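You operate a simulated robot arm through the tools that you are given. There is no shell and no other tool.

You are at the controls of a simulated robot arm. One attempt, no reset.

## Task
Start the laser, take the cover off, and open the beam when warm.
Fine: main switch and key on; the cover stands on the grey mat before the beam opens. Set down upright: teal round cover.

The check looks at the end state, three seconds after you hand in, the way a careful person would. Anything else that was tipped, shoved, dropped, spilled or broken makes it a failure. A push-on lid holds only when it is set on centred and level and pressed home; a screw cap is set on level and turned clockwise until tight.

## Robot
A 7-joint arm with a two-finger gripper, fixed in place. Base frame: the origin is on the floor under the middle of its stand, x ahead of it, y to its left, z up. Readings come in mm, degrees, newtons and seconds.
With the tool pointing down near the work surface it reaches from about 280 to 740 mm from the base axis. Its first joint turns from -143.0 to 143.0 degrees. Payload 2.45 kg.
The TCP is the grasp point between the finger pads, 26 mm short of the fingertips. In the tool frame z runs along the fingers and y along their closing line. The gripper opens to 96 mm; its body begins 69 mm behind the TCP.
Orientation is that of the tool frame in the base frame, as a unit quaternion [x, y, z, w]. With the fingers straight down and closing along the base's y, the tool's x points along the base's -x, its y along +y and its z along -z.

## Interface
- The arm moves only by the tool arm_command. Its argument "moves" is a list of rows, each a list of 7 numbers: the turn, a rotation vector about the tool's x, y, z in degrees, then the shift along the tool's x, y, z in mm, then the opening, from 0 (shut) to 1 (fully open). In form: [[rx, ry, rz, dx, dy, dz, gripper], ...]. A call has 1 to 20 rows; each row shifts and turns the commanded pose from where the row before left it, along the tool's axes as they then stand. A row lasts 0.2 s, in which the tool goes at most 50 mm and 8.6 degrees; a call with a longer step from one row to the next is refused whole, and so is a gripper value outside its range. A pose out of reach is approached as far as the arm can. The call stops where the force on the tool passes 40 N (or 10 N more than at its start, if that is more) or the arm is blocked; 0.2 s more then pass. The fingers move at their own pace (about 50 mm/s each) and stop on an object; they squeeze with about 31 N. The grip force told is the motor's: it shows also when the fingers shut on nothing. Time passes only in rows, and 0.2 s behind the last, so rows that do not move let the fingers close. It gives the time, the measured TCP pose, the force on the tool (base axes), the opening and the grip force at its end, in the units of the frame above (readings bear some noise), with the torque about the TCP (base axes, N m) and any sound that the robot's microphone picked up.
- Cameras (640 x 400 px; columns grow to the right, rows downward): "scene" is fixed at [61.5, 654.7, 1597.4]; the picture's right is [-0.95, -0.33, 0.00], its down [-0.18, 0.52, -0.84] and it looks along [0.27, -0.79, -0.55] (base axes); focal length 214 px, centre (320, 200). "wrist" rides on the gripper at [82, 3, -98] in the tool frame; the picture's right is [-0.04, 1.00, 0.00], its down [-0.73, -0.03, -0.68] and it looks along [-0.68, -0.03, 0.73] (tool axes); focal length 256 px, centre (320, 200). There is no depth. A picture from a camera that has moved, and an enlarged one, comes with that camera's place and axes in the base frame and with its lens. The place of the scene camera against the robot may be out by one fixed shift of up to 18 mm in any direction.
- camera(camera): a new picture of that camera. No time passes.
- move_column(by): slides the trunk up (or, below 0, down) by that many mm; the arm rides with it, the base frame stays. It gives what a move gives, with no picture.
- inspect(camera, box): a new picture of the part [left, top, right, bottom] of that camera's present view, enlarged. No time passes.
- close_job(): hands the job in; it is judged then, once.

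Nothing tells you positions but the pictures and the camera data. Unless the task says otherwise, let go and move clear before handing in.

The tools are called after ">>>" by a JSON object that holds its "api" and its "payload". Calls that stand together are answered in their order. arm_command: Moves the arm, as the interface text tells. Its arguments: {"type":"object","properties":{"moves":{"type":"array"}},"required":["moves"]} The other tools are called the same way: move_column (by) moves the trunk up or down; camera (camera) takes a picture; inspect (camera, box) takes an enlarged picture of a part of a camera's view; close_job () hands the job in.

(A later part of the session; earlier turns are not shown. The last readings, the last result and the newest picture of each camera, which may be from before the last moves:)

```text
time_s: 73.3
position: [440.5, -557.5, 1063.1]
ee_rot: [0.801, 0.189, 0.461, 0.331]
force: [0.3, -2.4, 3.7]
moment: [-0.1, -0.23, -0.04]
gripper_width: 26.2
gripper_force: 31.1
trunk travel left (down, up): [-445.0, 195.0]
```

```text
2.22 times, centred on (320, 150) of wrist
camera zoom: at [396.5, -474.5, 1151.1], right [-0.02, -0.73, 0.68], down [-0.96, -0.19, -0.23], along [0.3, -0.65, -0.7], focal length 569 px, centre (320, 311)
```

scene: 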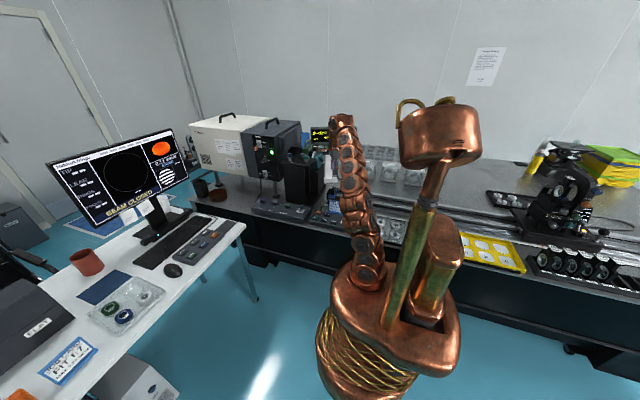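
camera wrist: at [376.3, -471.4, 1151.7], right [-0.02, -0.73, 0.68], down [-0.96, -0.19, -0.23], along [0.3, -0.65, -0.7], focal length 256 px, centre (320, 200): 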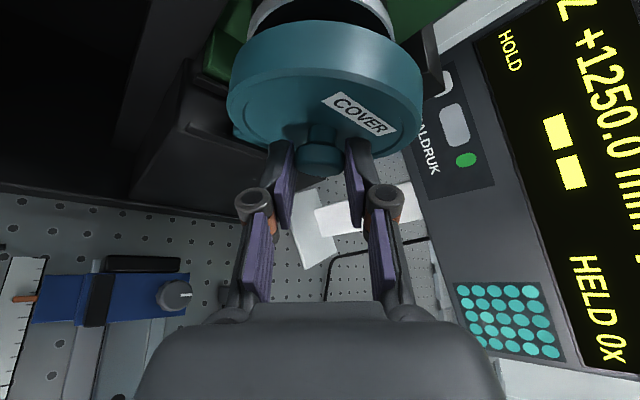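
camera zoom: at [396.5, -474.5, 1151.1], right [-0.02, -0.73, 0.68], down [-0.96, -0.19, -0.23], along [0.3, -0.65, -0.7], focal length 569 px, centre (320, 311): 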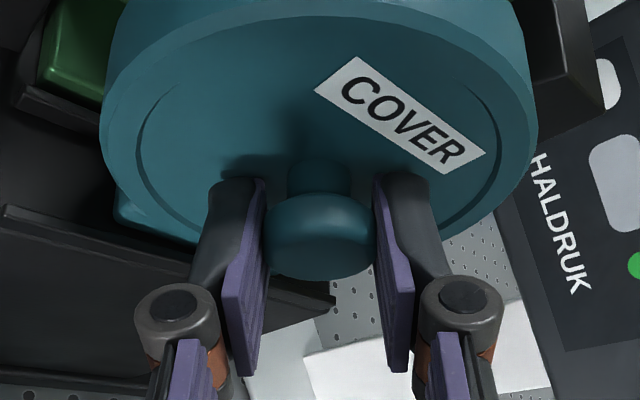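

Gripped. I'll pull slowly in 1.5 mm steps.

>>> {"api": "arm_command", "payload": {"moves": [[0, 0, 0, -0.75, 0, -1.3, 0], [0, 0, 0, -0.75, 0, -1.3, 0], [0, 0, 0, -0.75, 0, -1.3, 0], [0, 0, 0, -0.75, 0, -1.3, 0], [0, 0, 0, 0, 0, 0, 0]]}}

>>> {"api": "inspect", "payload": {"camera": "wrist", "box": [200, 60, 440, 240]}}

```text
time_s: 74.5
position: [437.4, -555.1, 1062.6]
ee_rot: [0.801, 0.192, 0.461, 0.33]
force: [13.9, -1.1, -2.5]
moment: [-0.06, -0.78, 0.46]
gripper_width: 26.1
gripper_force: 30.8
trunk travel left (down, up): [-445.0, 195.0]
```

```text
2.22 times, centred on (320, 150) of wrist
camera zoom: at [392.5, -473.0, 1150.9], right [-0.02, -0.73, 0.68], down [-0.95, -0.19, -0.23], along [0.3, -0.65, -0.7], focal length 569 px, centre (320, 311)
```

zoom: 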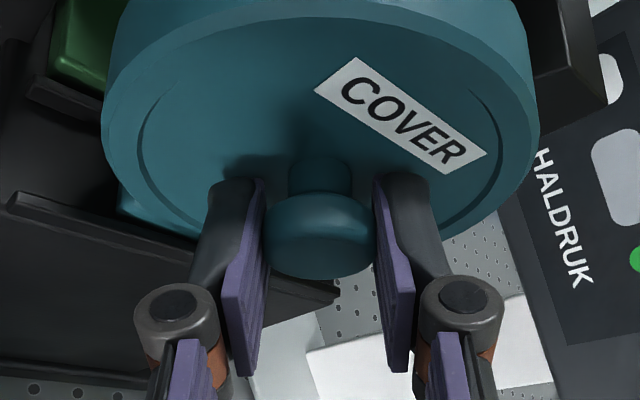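

No slip so far; I'll continue pulling.

>>> {"api": "arm_command", "payload": {"moves": [[0, 0, 0, -0.75, 0, -1.3, 0], [0, 0, 0, -0.75, 0, -1.3, 0], [0, 0, 0, -0.75, 0, -1.3, 0], [0, 0, 0, -0.75, 0, -1.3, 0], [0, 0, 0, -0.75, 0, -1.3, 0], [0, 0, 0, -0.75, 0, -1.3, 0], [0, 0, 0, 0, 0, 0, 0]]}}

>>> {"api": "inspect", "payload": {"camera": "wrist", "box": [200, 60, 440, 240]}}

```text
time_s: 76.1
position: [427.1, -555.0, 1064.0]
ee_rot: [0.801, 0.191, 0.463, 0.329]
force: [19.7, -0.7, -5.7]
moment: [0.02, -0.78, 0.28]
gripper_width: 26.7
gripper_force: 31.4
out of reach, approached as far as the arm can: row 3
trunk travel left (down, up): [-445.0, 195.0]
```

```text
2.22 times, centred on (320, 150) of wrist
camera zoom: at [383.3, -472.5, 1151.7], right [-0.02, -0.73, 0.68], down [-0.95, -0.19, -0.23], along [0.3, -0.65, -0.7], focal length 569 px, centre (320, 311)
```

zoom: 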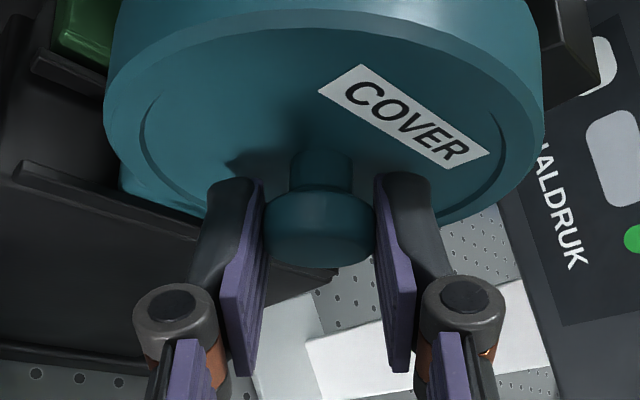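

The cover is coming with the gripper (about 12 mm out). Continuing.

>>> {"api": "arm_command", "payload": {"moves": [[0, 0, 0, -0.75, 0, -1.3, 0], [0, 0, 0, -0.75, 0, -1.3, 0], [0, 0, 0, -0.75, 0, -1.3, 0], [0, 0, 0, -0.75, 0, -1.3, 0], [0, 0, 0, -0.75, 0, -1.3, 0], [0, 0, 0, 0, 0, 0, 0]]}}

>>> {"api": "inspect", "payload": {"camera": "wrist", "box": [200, 0, 440, 180]}}

```text
time_s: 77.5
position: [419.6, -554.8, 1064.1]
ee_rot: [0.801, 0.19, 0.461, 0.331]
force: [17.7, -1.9, -2.4]
moment: [-0.06, -0.81, 0.39]
gripper_width: 27.3
gripper_force: 31.0
trunk travel left (down, up): [-445.0, 195.0]
```

```text
2.22 times, centred on (320, 90) of wrist
camera zoom: at [375.6, -472.7, 1152.6], right [-0.02, -0.73, 0.68], down [-0.96, -0.19, -0.23], along [0.29, -0.65, -0.7], focal length 569 px, centre (320, 444)
```

zoom: 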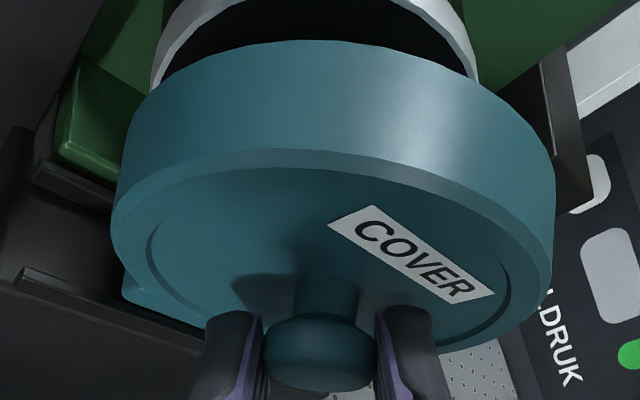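

The force is roughly constant at about 18 N with slow creep in the grip, so I'll pull the rest more quickly.

>>> {"api": "arm_command", "payload": {"moves": [[0, 0, 0, -3, 0, -5.2, 0], [0, 0, 0, -4, 0, -6.9, 0], [0, 0, 0, -4, 0, -6.9, 0], [0, 0, 0, 0, 0, 0, 0]]}}

>>> {"api": "inspect", "payload": {"camera": "wrist", "box": [160, 0, 480, 240]}}

```text
time_s: 78.5
position: [396.8, -553.0, 1067.7]
ee_rot: [0.801, 0.189, 0.461, 0.332]
force: [0.1, -0.1, -2.1]
moment: [0.02, 0.12, -0.02]
gripper_width: 27.6
gripper_force: 31.7
out of reach, approached as far as the arm can: row 2
trunk travel left (down, up): [-445.0, 195.0]
```

```text
1.67 times, centred on (320, 120) of wrist
camera zoom: at [352.8, -469.8, 1155.5], right [-0.02, -0.73, 0.68], down [-0.96, -0.19, -0.23], along [0.29, -0.65, -0.7], focal length 427 px, centre (320, 333)
```

zoom: 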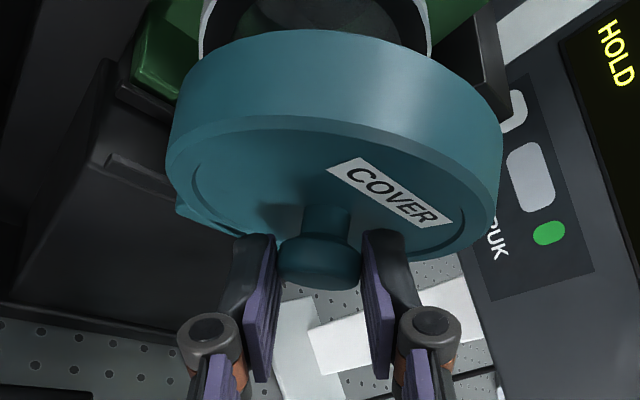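

The cover is free of the lens (axial force is zero and about 2 N of weight is felt). I'll check how it sits in the grip.

>>> {"api": "inspect", "payload": {"camera": "scene", "box": [280, 120, 370, 195]}}

>>> {"api": "camera", "payload": {"camera": "wrist"}}

```text
5.33 times, centred on (325, 158) of scene
camera zoom: at [61.5, 654.7, 1597.4], right [-0.95, -0.33, 0.0], down [-0.18, 0.52, -0.84], along [0.27, -0.79, -0.55], focal length 1144 px, centre (293, 427)
```

zoom: 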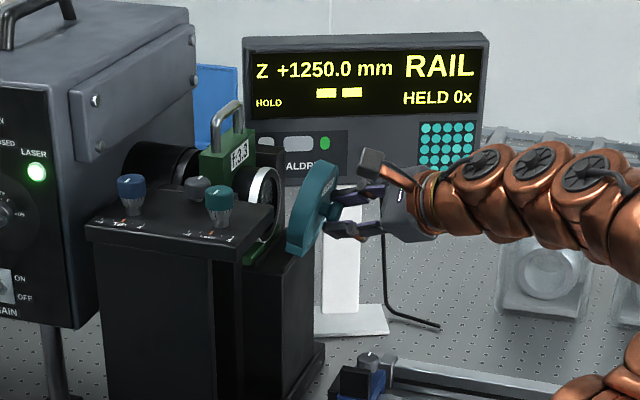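

```text
taken
camera wrist: at [352.8, -469.8, 1155.5], right [-0.02, -0.73, 0.68], down [-0.96, -0.19, -0.23], along [0.29, -0.65, -0.7], focal length 256 px, centre (320, 200)
```

wrist: 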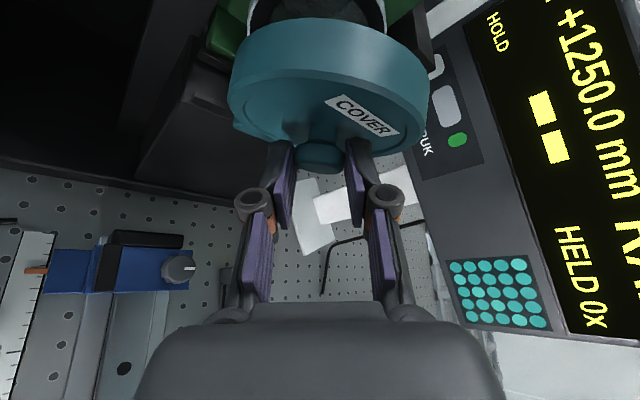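

In the scene view the cover looks rotated a little in the grip. I'll zoom both views to measure its tilt.

>>> {"api": "inspect", "payload": {"camera": "scene", "box": [312, 145, 344, 170]}}

>>> {"api": "inspect", "payload": {"camera": "wrist", "box": [210, 0, 450, 180]}}

```text
16.00 times, centred on (328, 158) of scene
camera zoom: at [61.5, 654.7, 1597.4], right [-0.95, -0.33, 0.0], down [-0.18, 0.52, -0.84], along [0.27, -0.79, -0.55], focal length 3432 px, centre (192, 880)
```

zoom: 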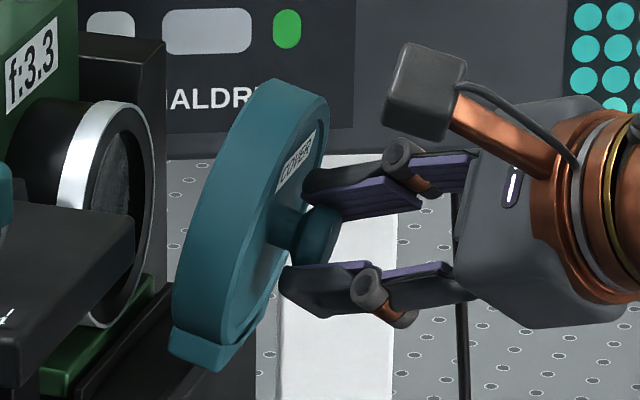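

```text
2.22 times, centred on (330, 90) of wrist
camera zoom: at [352.8, -469.8, 1155.5], right [-0.02, -0.73, 0.68], down [-0.96, -0.19, -0.23], along [0.29, -0.65, -0.7], focal length 569 px, centre (298, 444)
```

zoom: 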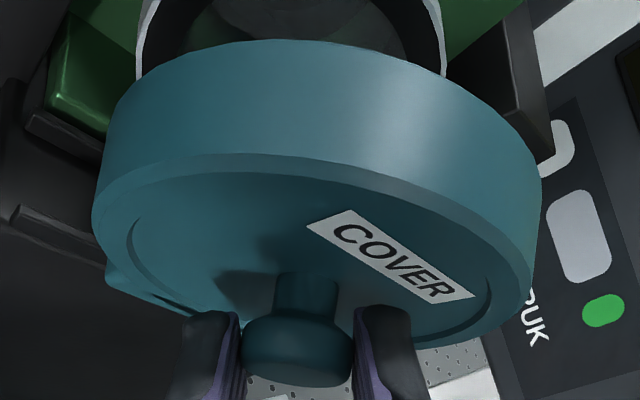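

The cover is held but tilted slightly (about 9° in pitch), which I can correct by rotating the tool. I'll back away slowly from the lens first.

>>> {"api": "arm_command", "payload": {"moves": [[0, 0, 0, -1.0, -1.6, -11, 0], [0, 0, 0, -1.5, -2.4, -17, 0], [0, 0, 0, -1.5, -2.4, -17, 0], [0, 0, 0, -1.5, -2.4, -17, 0], [0, 0, 0, -1.5, -2.4, -17, 0], [0, 0, 0, -1.2, -2.0, -12, 0], [0, 0, 0, 0, 0, 0, 0]]}}

>>> {"api": "camera", "payload": {"camera": "wrist"}}

>>> {"api": "inspect", "payload": {"camera": "scene", "box": [310, 140, 358, 176]}}

```text
time_s: 80.1
position: [313.9, -516.8, 1084.3]
ee_rot: [0.799, 0.191, 0.464, 0.331]
force: [0.4, -0.6, -2.4]
moment: [0.01, 0.1, -0.03]
gripper_width: 27.6
gripper_force: 31.0
trunk travel left (down, up): [-445.0, 195.0]
```

```text
taken
camera wrist: at [269.1, -434.2, 1172.0], right [-0.02, -0.73, 0.68], down [-0.95, -0.19, -0.24], along [0.3, -0.65, -0.69], focal length 256 px, centre (320, 200)
```

wrist: 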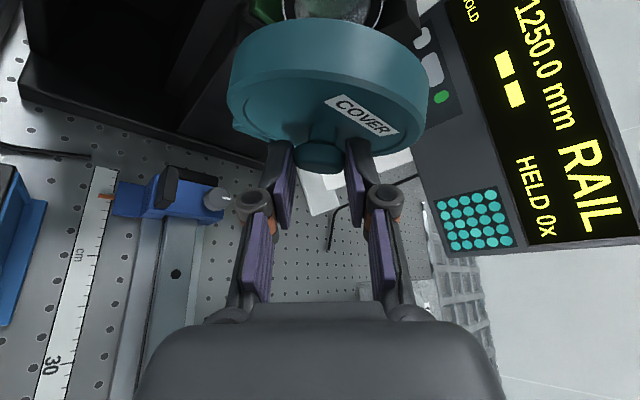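

```text
11.11 times, centred on (334, 158) of scene
camera zoom: at [61.5, 654.7, 1597.4], right [-0.95, -0.33, 0.0], down [-0.18, 0.52, -0.84], along [0.27, -0.79, -0.55], focal length 2383 px, centre (164, 667)
```

zoom: 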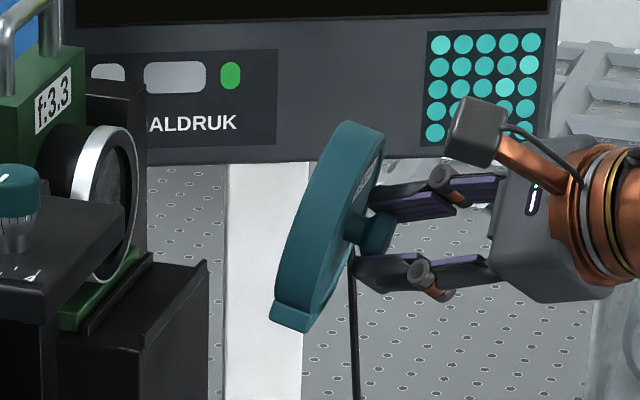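

The cover axis is tilted about 11° toward the tool's y direction in the grip. I'll rotate the tool by that amount about its x axis to bring the cover upright again, then check.

>>> {"api": "arm_command", "payload": {"moves": [[4, 0, 0, 0, 0, 0, 0], [4, 0, 0, 0, 0, 0, 0], [3.5, 0, 0, 0, 0, 0, 0], [0, 0, 0, 0, 0, 0, 0]]}}

>>> {"api": "inspect", "payload": {"camera": "scene", "box": [310, 140, 358, 176]}}

>>> {"api": "inspect", "payload": {"camera": "wrist", "box": [210, 0, 450, 180]}}

```text
time_s: 81.1
position: [312.7, -517.1, 1085.0]
ee_rot: [0.827, 0.237, 0.444, 0.249]
force: [0.8, -1.5, -2.3]
moment: [0.0, 0.08, 0.01]
gripper_width: 27.7
gripper_force: 31.0
trunk travel left (down, up): [-445.0, 195.0]
```

```text
11.11 times, centred on (334, 158) of scene
camera zoom: at [61.5, 654.7, 1597.4], right [-0.95, -0.33, 0.0], down [-0.18, 0.52, -0.84], along [0.27, -0.79, -0.55], focal length 2383 px, centre (164, 667)
```

zoom: 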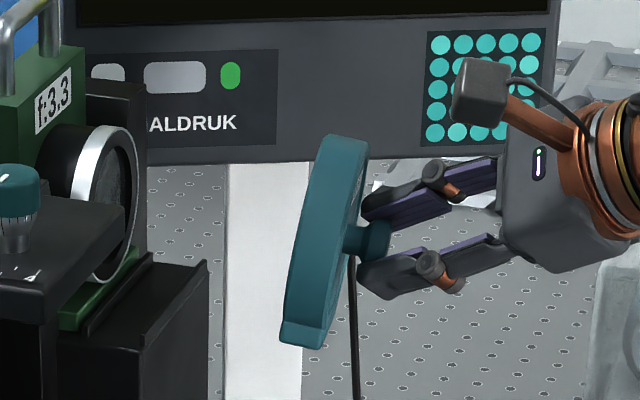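

```text
2.22 times, centred on (330, 90) of wrist
camera zoom: at [271.2, -449.2, 1184.3], right [0.15, -0.79, 0.6], down [-0.95, -0.29, -0.14], along [0.29, -0.54, -0.79], focal length 569 px, centre (298, 444)
```

zoom: 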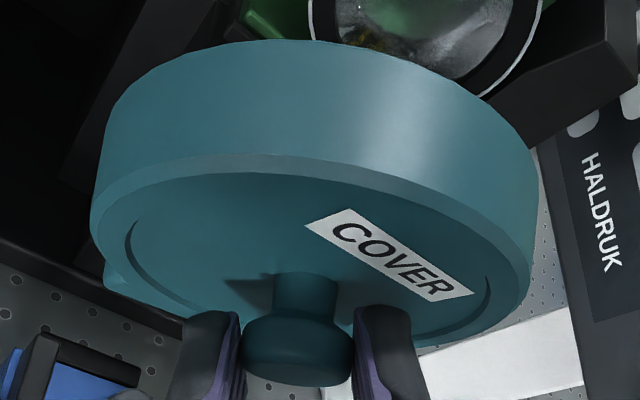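

The cover is now within about 3° of upright. To carry it around the tower safely I'll raise everything with the trunk first.

>>> {"api": "move_column", "payload": {"by": 190}}

>>> {"api": "camera", "payload": {"camera": "wrist"}}

```text
time_s: 83.2
position: [314.4, -516.6, 1273.6]
ee_rot: [0.827, 0.237, 0.444, 0.248]
force: [-0.2, -0.2, -3.0]
moment: [-0.01, 0.08, -0.02]
gripper_width: 27.8
gripper_force: 31.2
trunk travel left (down, up): [-635.0, 5.0]
```

```text
taken
camera wrist: at [271.1, -449.3, 1374.3], right [0.15, -0.79, 0.6], down [-0.95, -0.29, -0.14], along [0.29, -0.54, -0.79], focal length 256 px, centre (320, 200)
```

wrist: 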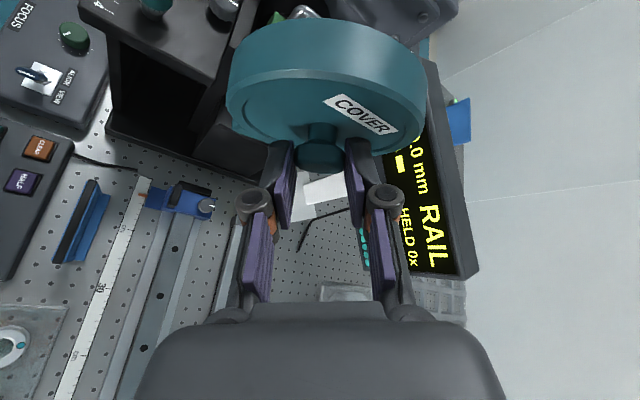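

Well above the tower now. I'll sweep slowly around toward the desk side.

>>> {"api": "arm_command", "payload": {"moves": [[0, 0, 0, 8, -3.4, 6, 0], [0, 0, 0, 13.8, -5.8, 10.2, 0], [0, 0, 0, 13.8, -5.8, 10.2, 0], [0, 0, 0, 13.8, -5.8, 10.2, 0], [0, 0, 0, 13.8, -5.8, 10.2, 0], [0, 0, 0, 13.8, -5.8, 10.2, 0], [0, 0, 0, 13.8, -5.8, 10.2, 0], [0, 0, 0, 0, 0, 0, 0]]}}

```text
time_s: 85.0
position: [410.4, -444.3, 1274.3]
ee_rot: [0.828, 0.238, 0.444, 0.248]
force: [-0.3, -0.5, -2.2]
moment: [-0.09, 0.11, -0.01]
gripper_width: 27.6
gripper_force: 31.3
trunk travel left (down, up): [-635.0, 5.0]
```

>>> {"api": "arm_command", "payload": {"moves": [[0, 0, 0, 14.5, -9.5, 6.3, 0], [0, 0, 0, 14.5, -9.5, 6.3, 0], [0, 0, 0, 14.5, -9.5, 6.3, 0], [0, 0, 0, 14.5, -9.5, 6.3, 0], [0, 0, 0, 14.5, -9.5, 6.3, 0], [0, 0, 0, 14.5, -9.5, 6.3, 0], [0, 0, 0, 14.5, -9.5, 6.3, 0], [0, 0, 0, 14.5, -9.5, 6.3, 0], [0, 0, 0, 14.5, -9.5, 6.3, 0], [0, 0, 0, 14.5, -9.5, 6.3, 0], [0, 0, 0, 14.5, -9.5, 6.3, 0], [0, 0, 0, 0, 0, 0, 0]]}}

>>> {"api": "camera", "payload": {"camera": "wrist"}}

```text
time_s: 87.6
position: [529.0, -281.6, 1273.7]
ee_rot: [0.827, 0.237, 0.444, 0.249]
force: [0.2, 0.2, -2.3]
moment: [-0.03, 0.09, -0.01]
gripper_width: 26.9
gripper_force: 30.6
trunk travel left (down, up): [-635.0, 5.0]
```

```text
taken
camera wrist: at [487.0, -213.3, 1374.0], right [0.15, -0.79, 0.6], down [-0.95, -0.29, -0.14], along [0.29, -0.54, -0.79], focal length 256 px, centre (320, 200)
```

wrist: 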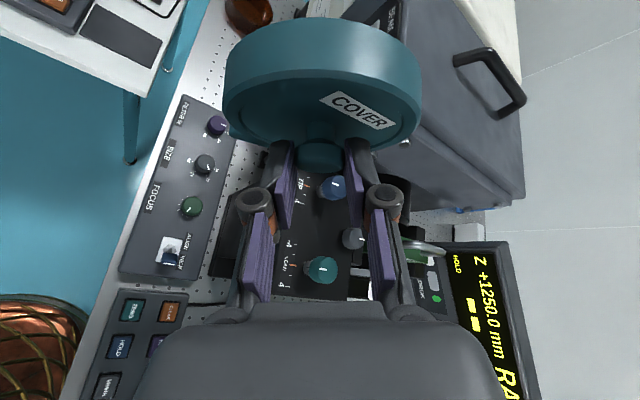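

The cover clears everything. Continuing toward the mat.

>>> {"api": "arm_command", "payload": {"moves": [[0, 0, 0, 15.1, -8.4, 8.4, 0], [0, 0, 0, 15.1, -8.4, 8.4, 0], [0, 0, 0, 15.1, -8.4, 8.4, 0], [0, 0, 0, 15.1, -8.4, 8.4, 0], [0, 0, 0, 15.1, -8.4, 8.4, 0], [0, 0, 0, 15.1, -8.4, 8.4, 0], [0, 0, 0, 15.1, -8.4, 8.4, 0], [0, 0, 0, 15.1, -8.4, 8.4, 0], [0, 0, 0, 15.1, -8.4, 8.4, 0], [0, 0, 0, 15.1, -8.4, 8.4, 0], [0, 0, 0, 15.1, -8.4, 8.4, 0], [0, 0, 0, 15.1, -8.4, 8.4, 0], [0, 0, 0, 0, 0, 0, 0]]}}

>>> {"api": "camera", "payload": {"camera": "wrist"}}

>>> {"api": "camera", "payload": {"camera": "scene"}}

```text
time_s: 90.4
position: [687.3, -114.6, 1275.0]
ee_rot: [0.828, 0.237, 0.444, 0.249]
force: [-0.1, 0.3, -2.2]
moment: [-0.01, 0.06, -0.01]
gripper_width: 26.9
gripper_force: 31.3
trunk travel left (down, up): [-635.0, 5.0]
```

```text
taken
camera wrist: at [645.4, -46.0, 1374.9], right [0.15, -0.79, 0.6], down [-0.95, -0.29, -0.14], along [0.29, -0.54, -0.79], focal length 256 px, centre (320, 200)
```

wrist: 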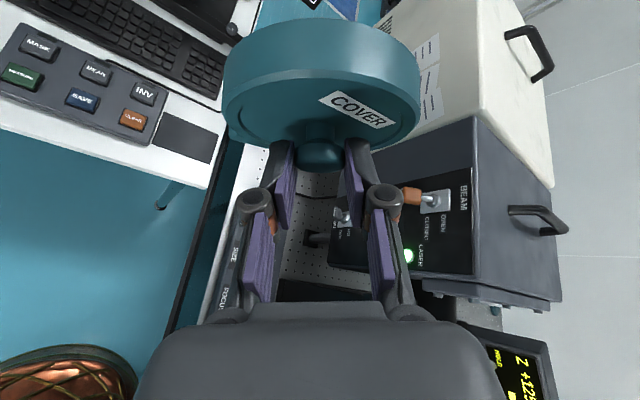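

```text
taken
```

scene: 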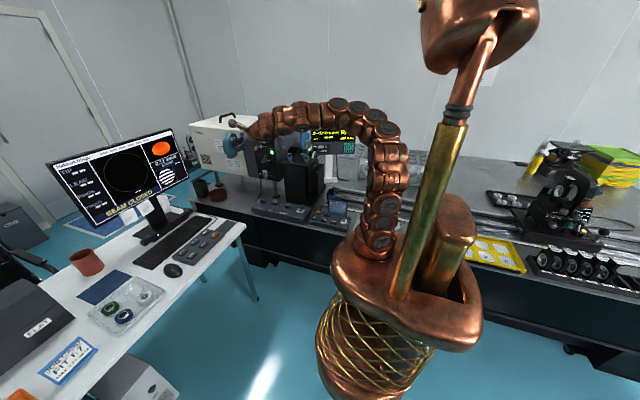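

The mat is visible in the wrist view. I'll zoom to refine its location.

>>> {"api": "inspect", "payload": {"camera": "wrist", "box": [100, 70, 260, 190]}}

>>> {"api": "inspect", "payload": {"camera": "wrist", "box": [200, 10, 440, 190]}}

>>> {"api": "inspect", "payload": {"camera": "scene", "box": [205, 110, 285, 170]}}

```text
3.33 times, centred on (180, 130) of wrist
camera zoom: at [645.4, -46.0, 1374.9], right [0.15, -0.79, 0.6], down [-0.95, -0.29, -0.14], along [0.29, -0.54, -0.79], focal length 853 px, centre (787, 433)
```

zoom: 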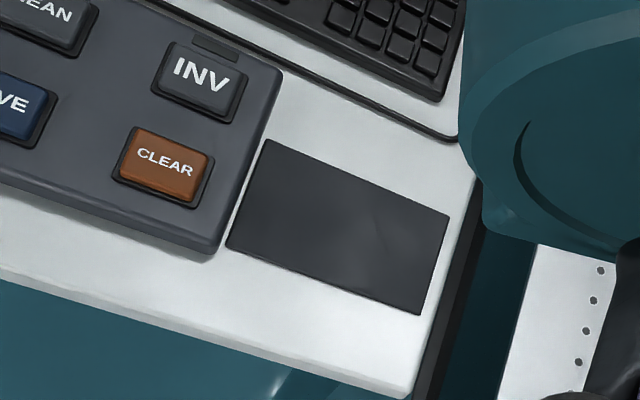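

```text
2.22 times, centred on (320, 100) of wrist
camera zoom: at [645.4, -46.0, 1374.9], right [0.15, -0.79, 0.6], down [-0.95, -0.29, -0.14], along [0.29, -0.54, -0.79], focal length 569 px, centre (320, 422)
```

zoom: 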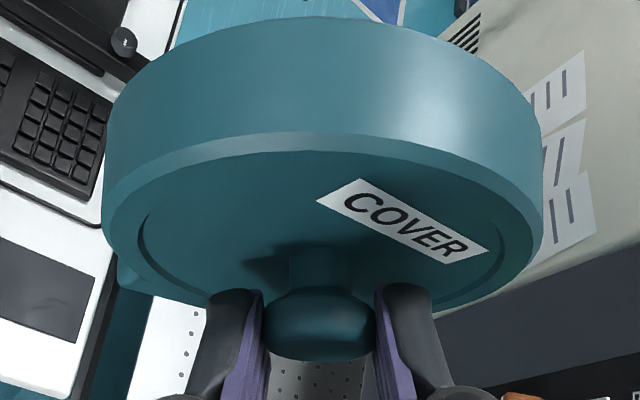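

```text
6.67 times, centred on (245, 140) of scene
camera zoom: at [61.5, 654.7, 1597.4], right [-0.95, -0.33, 0.0], down [-0.18, 0.52, -0.84], along [0.27, -0.79, -0.55], focal length 1430 px, centre (820, 600)
```

zoom: 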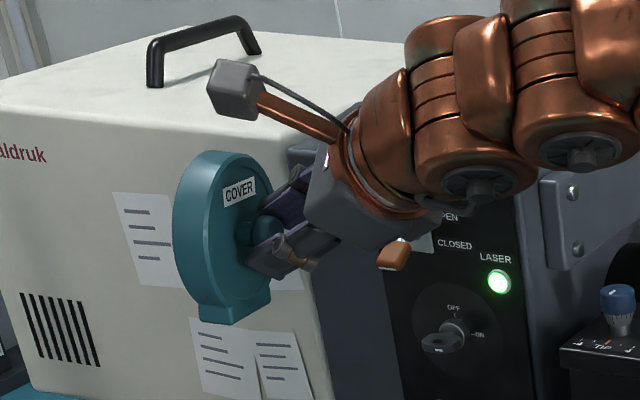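

The mat is confirmed as the dark-grey flat rectangle. I'll zoom the scene view more to check the cover's uprightness.

>>> {"api": "inspect", "payload": {"camera": "scene", "box": [218, 125, 250, 165]}}

```text
10.00 times, centred on (234, 145) of scene
camera zoom: at [61.5, 654.7, 1597.4], right [-0.95, -0.33, 0.0], down [-0.18, 0.52, -0.84], along [0.27, -0.79, -0.55], focal length 2145 px, centre (1180, 750)
```

zoom: 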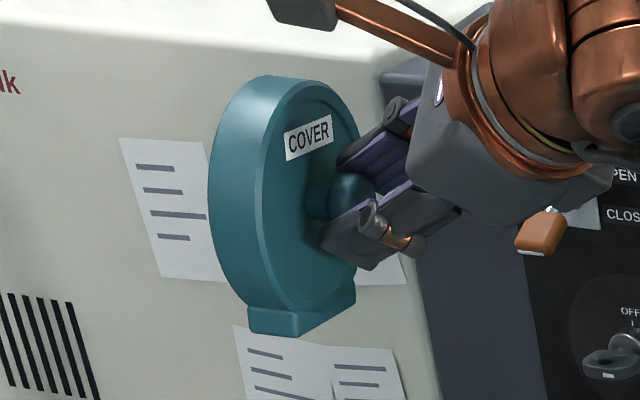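

From the foot and label edges I estimate the cover is now yawed about 14° (harmless), with about 5.7° roll and 2.6° pitch to correct. I'll apply that and recheck.

>>> {"api": "arm_command", "payload": {"moves": [[-0.61, -1.48, -2.69, 0, 0, 0, 0], [-0.61, -1.48, -2.69, 0, 0, 0, 0], [0, 0, 0, 0, 0, 0, 0]]}}

>>> {"api": "inspect", "payload": {"camera": "scene", "box": [218, 125, 250, 165]}}

>>> {"api": "inspect", "payload": {"camera": "wrist", "box": [200, 10, 440, 190]}}

```text
time_s: 91.2
position: [687.7, -113.6, 1274.2]
ee_rot: [0.824, 0.265, 0.413, 0.284]
force: [0.6, 0.1, -1.9]
moment: [-0.01, 0.06, 0.01]
gripper_width: 26.9
gripper_force: 30.9
trunk travel left (down, up): [-635.0, 5.0]
```

```text
10.00 times, centred on (234, 145) of scene
camera zoom: at [61.5, 654.7, 1597.4], right [-0.95, -0.33, 0.0], down [-0.18, 0.52, -0.84], along [0.27, -0.79, -0.55], focal length 2145 px, centre (1180, 750)
```

zoom: 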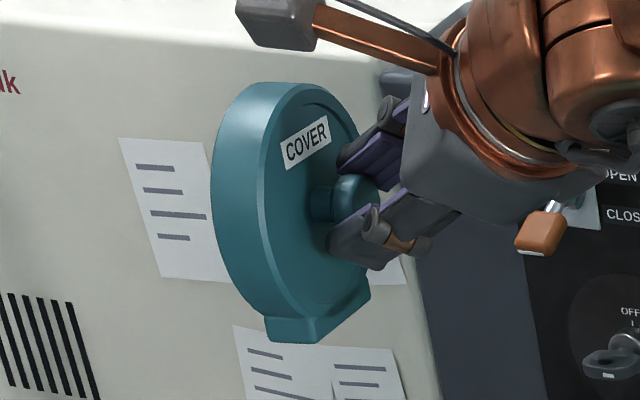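

```text
2.22 times, centred on (320, 100) of wrist
camera zoom: at [649.4, -36.6, 1369.4], right [0.18, -0.72, 0.67], down [-0.95, -0.3, -0.07], along [0.25, -0.62, -0.74], focal length 569 px, centre (320, 422)
```

zoom: 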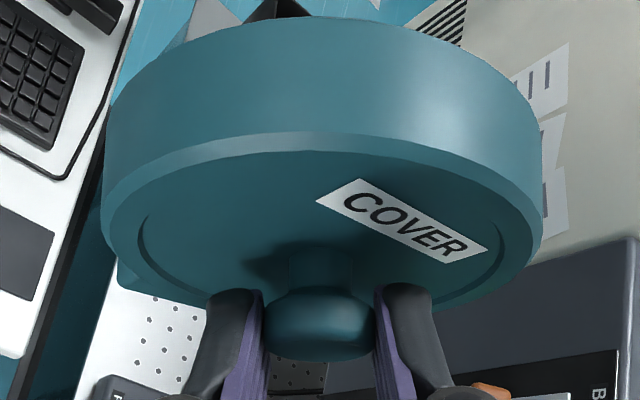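

The z lean is right now, but I need a better measurement of the foot edges. Zooming further.

>>> {"api": "inspect", "payload": {"camera": "scene", "box": [222, 150, 246, 165]}}

>>> {"api": "inspect", "payload": {"camera": "scene", "box": [222, 130, 246, 160]}}

```text
16.00 times, centred on (234, 158) of scene
camera zoom: at [61.5, 654.7, 1597.4], right [-0.95, -0.33, 0.0], down [-0.18, 0.52, -0.84], along [0.27, -0.79, -0.55], focal length 3432 px, centre (1696, 880)
```

zoom: 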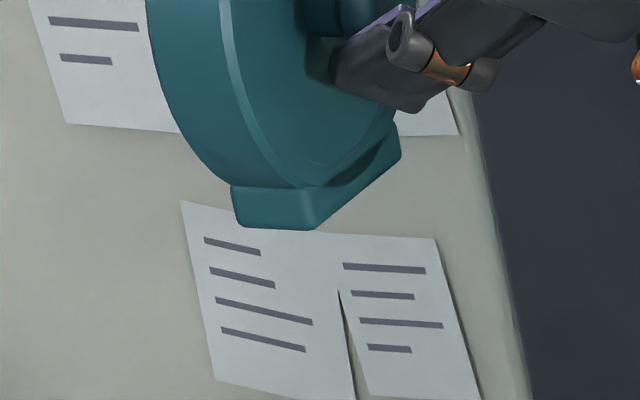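

```text
13.33 times, centred on (234, 145) of scene
camera zoom: at [61.5, 654.7, 1597.4], right [-0.95, -0.33, 0.0], down [-0.18, 0.52, -0.84], along [0.27, -0.79, -0.55], focal length 2860 px, centre (1467, 933)
```

zoom: 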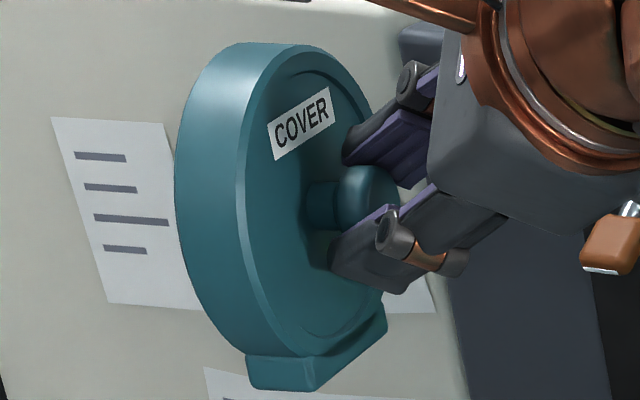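

A pure 12° yaw matches the foot edges to within a degree, so the cover is upright. The mat centre is (891, -84). I'll lower the arm before extending over the mat.

>>> {"api": "arm_command", "payload": {"moves": [[0, 0, 0, -6, -8, 6, 0], [0, 0, 0, -10.8, -14, 10.1, 0], [0, 0, 0, -10.8, -14, 10.1, 0], [0, 0, 0, -10.8, -14, 10.1, 0], [0, 0, 0, -10.8, -14, 10.1, 0], [0, 0, 0, -10.8, -14, 10.1, 0], [0, 0, 0, -10.8, -14, 10.1, 0], [0, 0, 0, -10.8, -14, 10.1, 0], [0, 0, 0, -10.8, -14, 10.1, 0], [0, 0, 0, -10.8, -14, 10.1, 0], [0, 0, 0, -10.8, -14, 10.1, 0], [0, 0, 0, -6, -8, 6, 0], [0, 0, 0, 0, 0, 0, 0]]}}

>>> {"api": "camera", "payload": {"camera": "wrist"}}

```text
time_s: 94.0
position: [688.8, -114.2, 1048.5]
ee_rot: [0.824, 0.264, 0.412, 0.284]
force: [-0.2, -0.4, -2.4]
moment: [0.01, 0.06, -0.01]
gripper_width: 26.8
gripper_force: 31.3
trunk travel left (down, up): [-635.0, 5.0]
```

```text
taken
camera wrist: at [649.5, -36.4, 1142.9], right [0.18, -0.73, 0.66], down [-0.95, -0.3, -0.07], along [0.25, -0.62, -0.74], focal length 256 px, centre (320, 200)
```

wrist: 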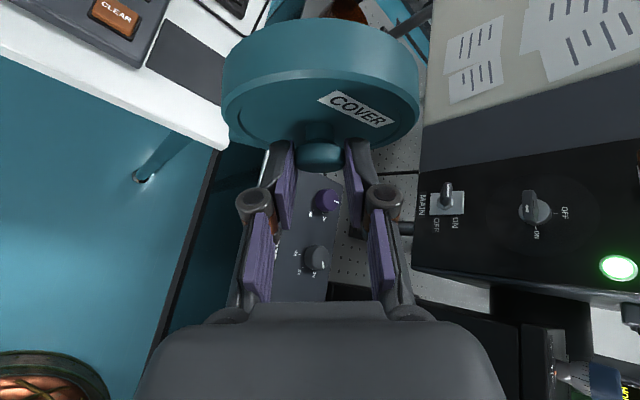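

>>> {"api": "arm_command", "payload": {"moves": [[0, 0, 0, 5, 0.7, 6.4, 0], [0, 0, 0, 10.5, 1.55, 13.4, 0], [0, 0, 0, 10.5, 1.55, 13.4, 0], [0, 0, 0, 10.5, 1.55, 13.4, 0], [0, 0, 0, 10.5, 1.55, 13.4, 0], [0, 0, 0, 10.5, 1.55, 13.4, 0], [0, 0, 0, 10.5, 1.55, 13.4, 0], [0, 0, 0, 10.5, 1.55, 13.4, 0], [0, 0, 0, 10.5, 1.55, 13.4, 0], [0, 0, 0, 5.9, 0.9, 6.8, 0], [0, 0, 0, 0, 0, 0, 0]]}}

>>> {"api": "camera", "payload": {"camera": "wrist"}}

```text
time_s: 96.4
position: [841.4, -90.7, 1047.1]
ee_rot: [0.824, 0.264, 0.412, 0.285]
force: [-0.1, -0.1, -1.6]
moment: [0.03, 0.08, 0.02]
gripper_width: 26.7
gripper_force: 30.9
trunk travel left (down, up): [-635.0, 5.0]
```

```text
taken
camera wrist: at [801.9, -12.9, 1142.6], right [0.18, -0.72, 0.66], down [-0.95, -0.3, -0.07], along [0.25, -0.62, -0.74], focal length 256 px, centre (320, 200)
```

wrist: 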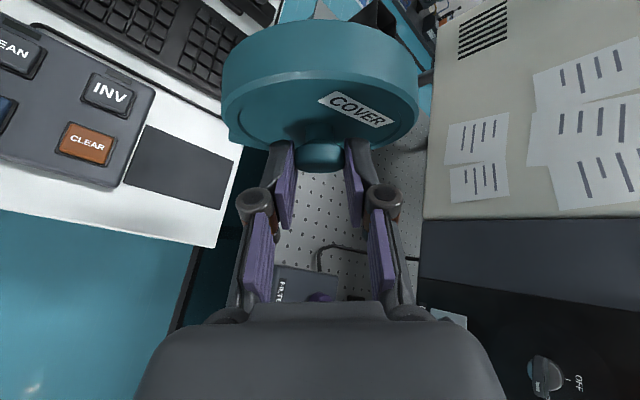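

Right above the mat. I'll lower with the trunk, leaving a margin above contact.

>>> {"api": "move_column", "payload": {"by": -175}}

>>> {"api": "camera", "payload": {"camera": "wrist"}}

>>> {"api": "inspect", "payload": {"camera": "scene", "box": [200, 185, 260, 235]}}

```text
time_s: 98.3
position: [839.6, -90.5, 873.6]
ee_rot: [0.824, 0.263, 0.413, 0.285]
force: [0.0, 0.2, -1.8]
moment: [-0.02, 0.07, 0.01]
gripper_width: 26.7
gripper_force: 31.1
trunk travel left (down, up): [-460.0, 180.0]
```

```text
taken
camera wrist: at [801.7, -13.0, 967.8], right [0.18, -0.72, 0.67], down [-0.95, -0.3, -0.07], along [0.25, -0.62, -0.74], focal length 256 px, centre (320, 200)
```

wrist: 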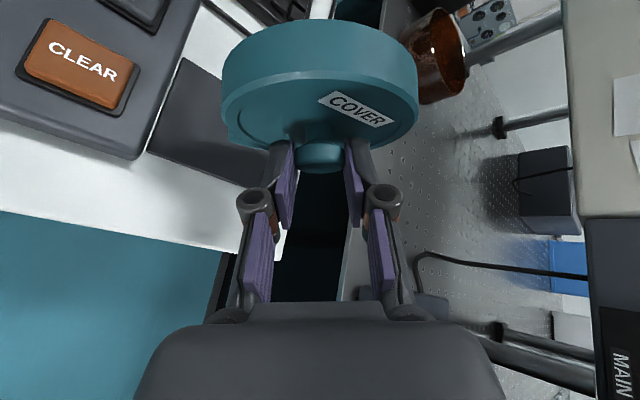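

```text
8.00 times, centred on (230, 210) of scene
camera zoom: at [61.5, 654.7, 1597.4], right [-0.95, -0.33, 0.0], down [-0.18, 0.52, -0.84], along [0.27, -0.79, -0.55], focal length 1716 px, centre (1040, 120)
```

zoom: 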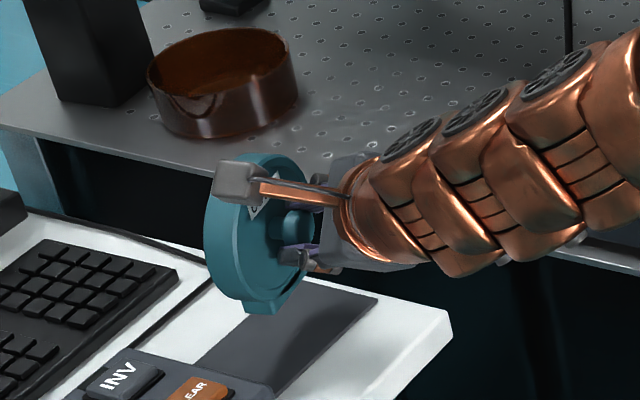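

Lined up over the mat. I'll lower further, then creep down while watching the force.

>>> {"api": "move_column", "payload": {"by": -36}}

>>> {"api": "inspect", "payload": {"camera": "scene", "box": [205, 195, 253, 231]}}

>>> {"api": "camera", "payload": {"camera": "wrist"}}

```text
time_s: 99.1
position: [839.6, -90.5, 837.5]
ee_rot: [0.824, 0.264, 0.413, 0.285]
force: [-0.1, 0.6, -3.3]
moment: [-0.01, 0.1, 0.0]
gripper_width: 27.1
gripper_force: 30.9
trunk travel left (down, up): [-424.0, 216.0]
```

```text
11.11 times, centred on (229, 213) of scene
camera zoom: at [61.5, 654.7, 1597.4], right [-0.95, -0.33, 0.0], down [-0.18, 0.52, -0.84], along [0.27, -0.79, -0.55], focal length 2383 px, centre (1331, 56)
```

zoom: 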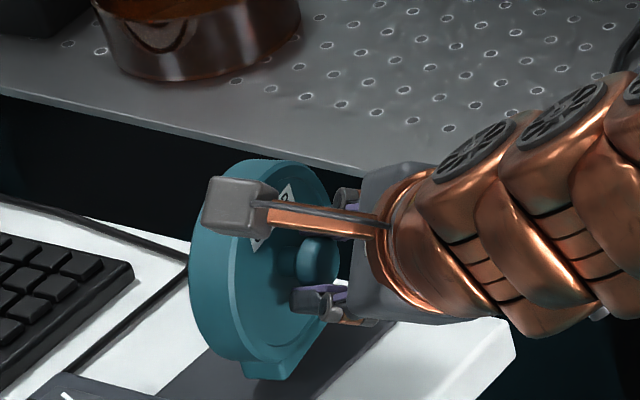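

```text
taken
camera wrist: at [801.7, -13.0, 931.8], right [0.18, -0.72, 0.67], down [-0.95, -0.3, -0.07], along [0.25, -0.62, -0.74], focal length 256 px, centre (320, 200)
```

wrist: 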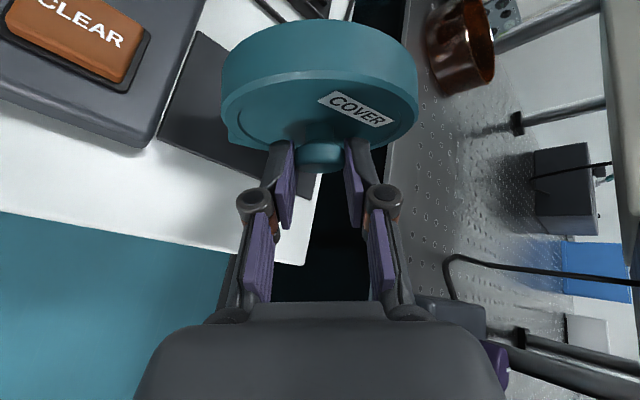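

I'll zoom closely to judge the remaining gap between the foot and the mat.

>>> {"api": "inspect", "payload": {"camera": "scene", "box": [215, 212, 245, 232]}}

>>> {"api": "inspect", "payload": {"camera": "wrist", "box": [150, 20, 350, 220]}}

```text
16.00 times, centred on (230, 222) of scene
camera zoom: at [61.5, 654.7, 1597.4], right [-0.95, -0.33, 0.0], down [-0.18, 0.52, -0.84], along [0.27, -0.79, -0.55], focal length 3432 px, centre (1760, -152)
```

zoom: 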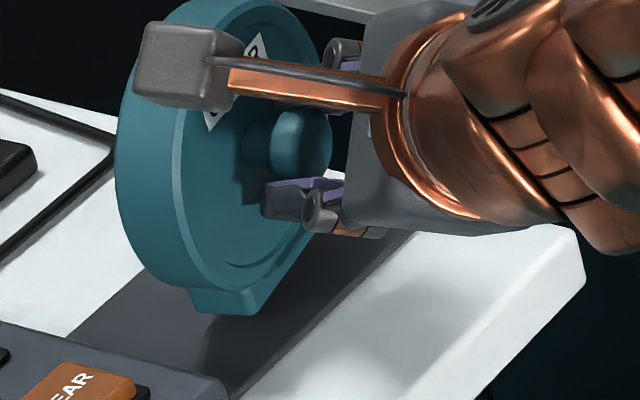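

```text
2.00 times, centred on (250, 120) of wrist
camera zoom: at [801.7, -13.0, 931.8], right [0.18, -0.72, 0.67], down [-0.95, -0.3, -0.07], along [0.25, -0.62, -0.74], focal length 512 px, centre (460, 360)
```

zoom: 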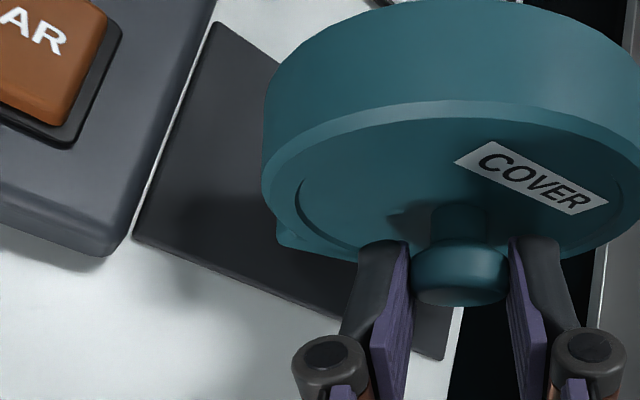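

The foot extends about 9 mm below the rim, so the gap is likely only a few millimetres. I'll creep down in 1–2 mm steps.

>>> {"api": "arm_command", "payload": {"moves": [[0, 0, 0, -0.53, -0.69, 0.5, 0], [0, 0, 0, -0.53, -0.69, 0.5, 0], [0, 0, 0, 0, 0, 0, 0]]}}

>>> {"api": "arm_command", "payload": {"moves": [[0, 0, 0, -0.53, -0.69, 0.5, 0], [0, 0, 0, -0.53, -0.69, 0.5, 0], [0, 0, 0, 0, 0, 0, 0]]}}

```text
time_s: 99.9
position: [838.0, -90.1, 834.8]
ee_rot: [0.824, 0.264, 0.413, 0.285]
force: [0.0, 0.9, -1.8]
moment: [0.02, 0.08, -0.02]
gripper_width: 26.7
gripper_force: 30.2
trunk travel left (down, up): [-424.0, 216.0]
```

```text
time_s: 100.7
position: [840.6, -90.5, 832.7]
ee_rot: [0.824, 0.264, 0.413, 0.285]
force: [0.7, -0.3, -1.4]
moment: [-0.02, 0.07, -0.01]
gripper_width: 26.6
gripper_force: 31.1
trunk travel left (down, up): [-424.0, 216.0]
```

>>> {"api": "arm_command", "payload": {"moves": [[0, 0, 0, -0.53, -0.69, 0.5, 0], [0, 0, 0, -0.53, -0.69, 0.5, 0], [0, 0, 0, 0, 0, 0, 0]]}}

>>> {"api": "arm_command", "payload": {"moves": [[0, 0, 0, -0.53, -0.69, 0.5, 0], [0, 0, 0, -0.53, -0.69, 0.5, 0], [0, 0, 0, 0, 0, 0, 0]]}}

>>> {"api": "inspect", "payload": {"camera": "scene", "box": [215, 212, 245, 232]}}

```text
time_s: 101.5
position: [840.6, -89.5, 831.4]
ee_rot: [0.824, 0.263, 0.413, 0.285]
force: [0.9, 0.5, -2.4]
moment: [0.01, 0.11, -0.02]
gripper_width: 26.8
gripper_force: 31.4
trunk travel left (down, up): [-424.0, 216.0]
```

```text
time_s: 102.3
position: [838.6, -89.7, 829.7]
ee_rot: [0.824, 0.264, 0.413, 0.285]
force: [1.3, 0.8, 5.8]
moment: [-0.13, -0.46, 0.05]
gripper_width: 26.5
gripper_force: 30.9
trunk travel left (down, up): [-424.0, 216.0]
```

```text
16.00 times, centred on (230, 222) of scene
camera zoom: at [61.5, 654.7, 1597.4], right [-0.95, -0.33, 0.0], down [-0.18, 0.52, -0.84], along [0.27, -0.79, -0.55], focal length 3432 px, centre (1760, -152)
```

zoom: 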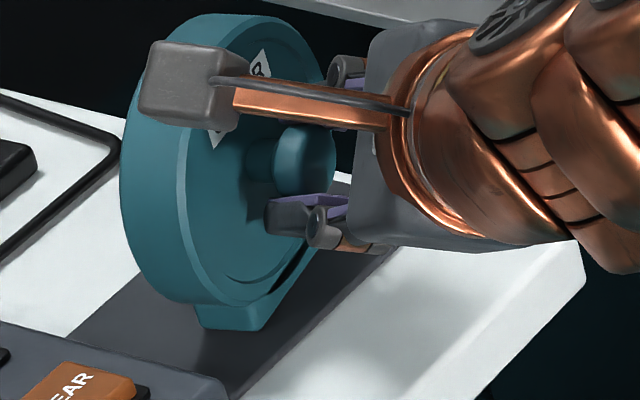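

The foot has touched the mat (about 8 N of support). The cover is level within a degree or two, so I'll release gently.

>>> {"api": "arm_command", "payload": {"moves": [[0, 0, 0, 0, 0, 0, 0.29], [0, 0, 0, 0, 0, 0, 0.32], [0, 0, 0, 0, 0, 0, 0.36], [0, 0, 0, 0, 0, 0, 0.42], [0, 0, 0, 0, 0, 0, 0.5], [0, 0, 0, 0, 0, 0, 0.5]]}}

>>> {"api": "inspect", "payload": {"camera": "scene", "box": [210, 200, 250, 232]}}

>>> {"api": "inspect", "payload": {"camera": "wrist", "box": [180, 10, 460, 220]}}

```text
time_s: 103.7
position: [840.3, -90.5, 828.6]
ee_rot: [0.824, 0.264, 0.413, 0.285]
force: [0.2, 0.1, -0.4]
moment: [-0.01, -0.03, 0.01]
gripper_width: 48.2
gripper_force: 0.0
trunk travel left (down, up): [-424.0, 216.0]
```

```text
12.50 times, centred on (230, 216) of scene
camera zoom: at [61.5, 654.7, 1597.4], right [-0.95, -0.33, 0.0], down [-0.18, 0.52, -0.84], along [0.27, -0.79, -0.55], focal length 2681 px, centre (1445, 0)
```

zoom: 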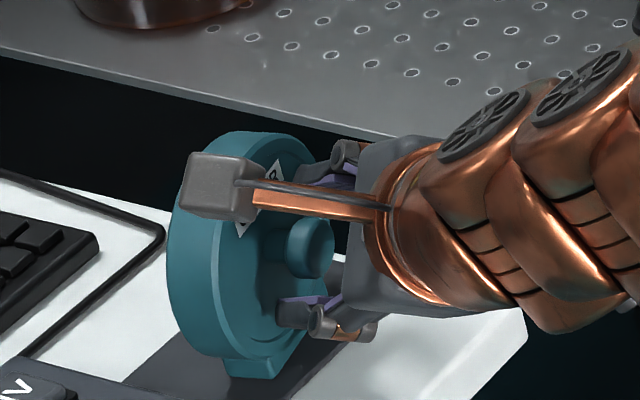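

```text
1.90 times, centred on (320, 115) of wrist
camera zoom: at [801.6, -12.7, 923.8], right [0.18, -0.72, 0.67], down [-0.95, -0.3, -0.07], along [0.25, -0.62, -0.74], focal length 488 px, centre (320, 362)
```

zoom: 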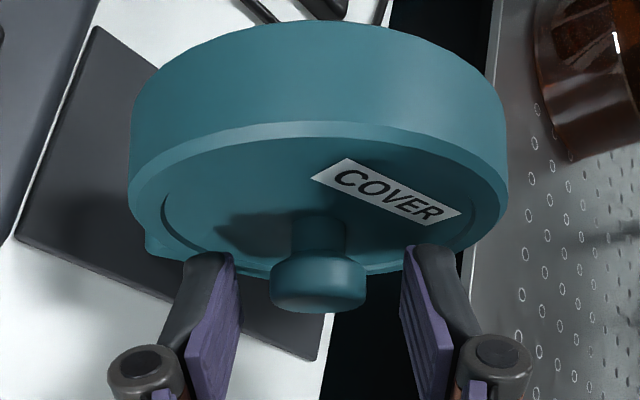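

The cover stands on its own. I'll retreat straight back along the tool axis.

>>> {"api": "arm_command", "payload": {"moves": [[0, 0, 0, 0, 0, -6, 0.5], [0, 0, 0, 0, 0, -10, 0.5], [0, 0, 0, 0, 0, -15, 0.5], [0, 0, 0, 0, 0, -20, 0.5], [0, 0, 0, 0, 0, -25, 0.5], [0, 0, 0, 0, 0, -25, 0.5], [0, 0, 0, 0, 0, 0, 0.5]]}}

>>> {"api": "camera", "payload": {"camera": "wrist"}}

>>> {"api": "inspect", "payload": {"camera": "scene", "box": [205, 195, 265, 240]}}

```text
time_s: 105.3
position: [756.2, -64.7, 879.8]
ee_rot: [0.824, 0.264, 0.412, 0.284]
force: [-0.4, -0.4, 0.2]
moment: [-0.01, 0.0, 0.0]
gripper_width: 48.2
gripper_force: 0.1
trunk travel left (down, up): [-424.0, 216.0]
```

```text
taken
camera wrist: at [717.2, 12.4, 974.8], right [0.18, -0.72, 0.67], down [-0.95, -0.3, -0.07], along [0.25, -0.62, -0.74], focal length 256 px, centre (320, 200)
```

wrist: 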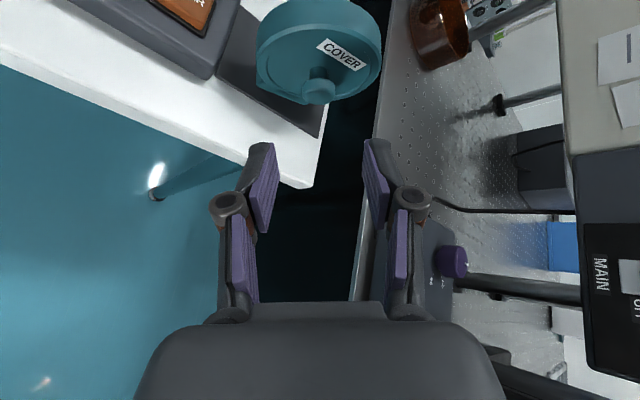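

```text
8.89 times, centred on (235, 218) of scene
camera zoom: at [61.5, 654.7, 1597.4], right [-0.95, -0.33, 0.0], down [-0.18, 0.52, -0.84], along [0.27, -0.79, -0.55], focal length 1906 px, centre (1076, 44)
```

zoom: 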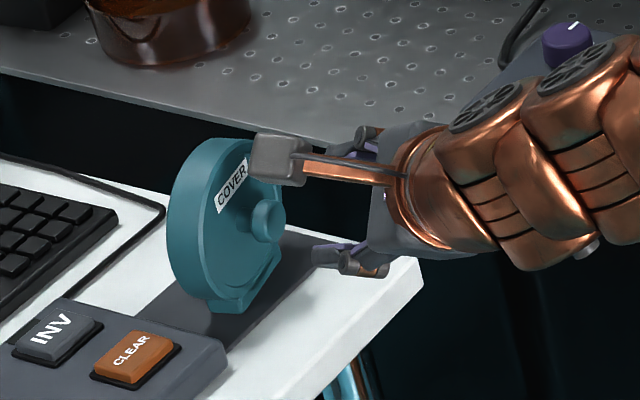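

The cover stands upright on the mat. Now for the beam: the lamp is green (warm) and the cover is on the mat, so I'll raise the trunk and head for the BEAM switch.

>>> {"api": "move_column", "payload": {"by": 210}}

>>> {"api": "camera", "payload": {"camera": "wrist"}}

>>> {"api": "inspect", "payload": {"camera": "scene", "box": [205, 190, 265, 240]}}

```text
time_s: 107.6
position: [756.0, -66.0, 1090.2]
ee_rot: [0.824, 0.264, 0.413, 0.284]
force: [-0.2, 0.2, 0.7]
moment: [0.03, 0.02, -0.02]
gripper_width: 48.1
gripper_force: 0.0
trunk travel left (down, up): [-634.0, 6.0]
```

```text
taken
camera wrist: at [717.4, 12.3, 1184.9], right [0.18, -0.72, 0.66], down [-0.95, -0.3, -0.07], along [0.25, -0.62, -0.74], focal length 256 px, centre (320, 200)
```

wrist: 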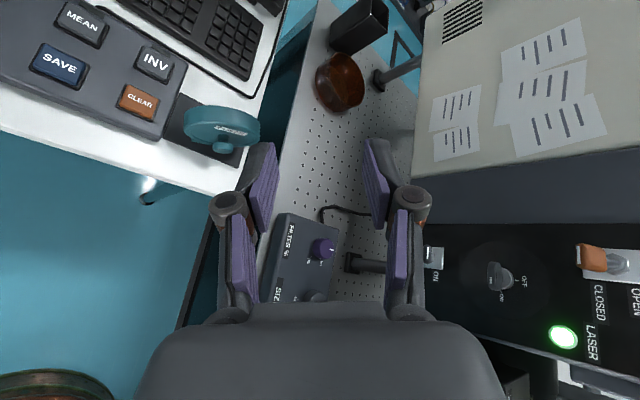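

```text
8.00 times, centred on (235, 215) of scene
camera zoom: at [61.5, 654.7, 1597.4], right [-0.95, -0.33, 0.0], down [-0.18, 0.52, -0.84], along [0.27, -0.79, -0.55], focal length 1716 px, centre (1000, 80)
```

zoom: 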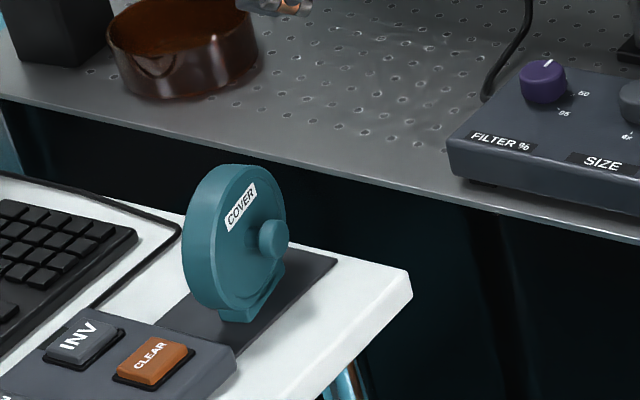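

The cover is standing well on the mat. I'll move toward the panel and close the fingers.

>>> {"api": "arm_command", "payload": {"moves": [[0, 0, 0, -21.7, 20.2, -7.3, 0], [0, 0, 0, -21.7, 20.2, -7.3, 0], [0, 0, 0, -21.7, 20.2, -7.3, 0], [0, 0, 0, -21.7, 20.2, -7.3, 0], [0, 0, 0, -21.7, 20.2, -7.3, 0], [-5.21, 3.11, 3.1, 0, 0, 0, 0], [-5.21, 3.11, 3.1, 0, 0, 0, 0], [-5.21, 3.11, 3.1, 0, 0, 0, 0], [-5.21, 3.11, 3.1, 0, 0, 0, 0], [-5.21, 3.11, 3.1, 0, 0, 0, 0], [0, 0, 0, 0, 0, 0, 0]]}}

>>> {"api": "camera", "payload": {"camera": "wrist"}}

```text
time_s: 110.0
position: [688.9, -198.9, 1120.6]
ee_rot: [0.704, 0.087, 0.602, 0.366]
force: [-0.5, 0.2, 0.3]
moment: [-0.01, -0.02, -0.01]
gripper_width: 0.0
gripper_force: 28.2
trunk travel left (down, up): [-634.0, 6.0]
```

```text
taken
camera wrist: at [619.9, -114.8, 1186.8], right [-0.33, -0.74, 0.59], down [-0.8, -0.12, -0.59], along [0.5, -0.66, -0.55], focal length 256 px, centre (320, 200)
```

wrist: 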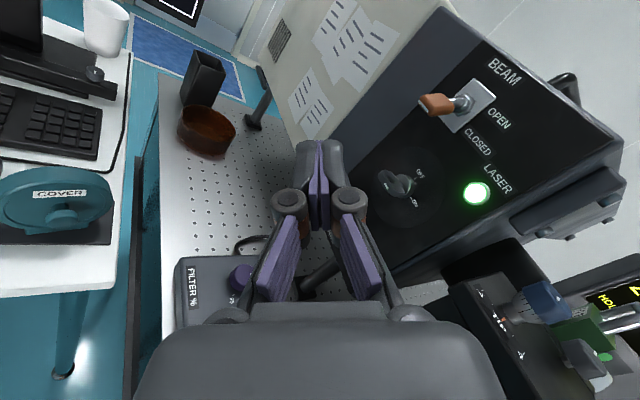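

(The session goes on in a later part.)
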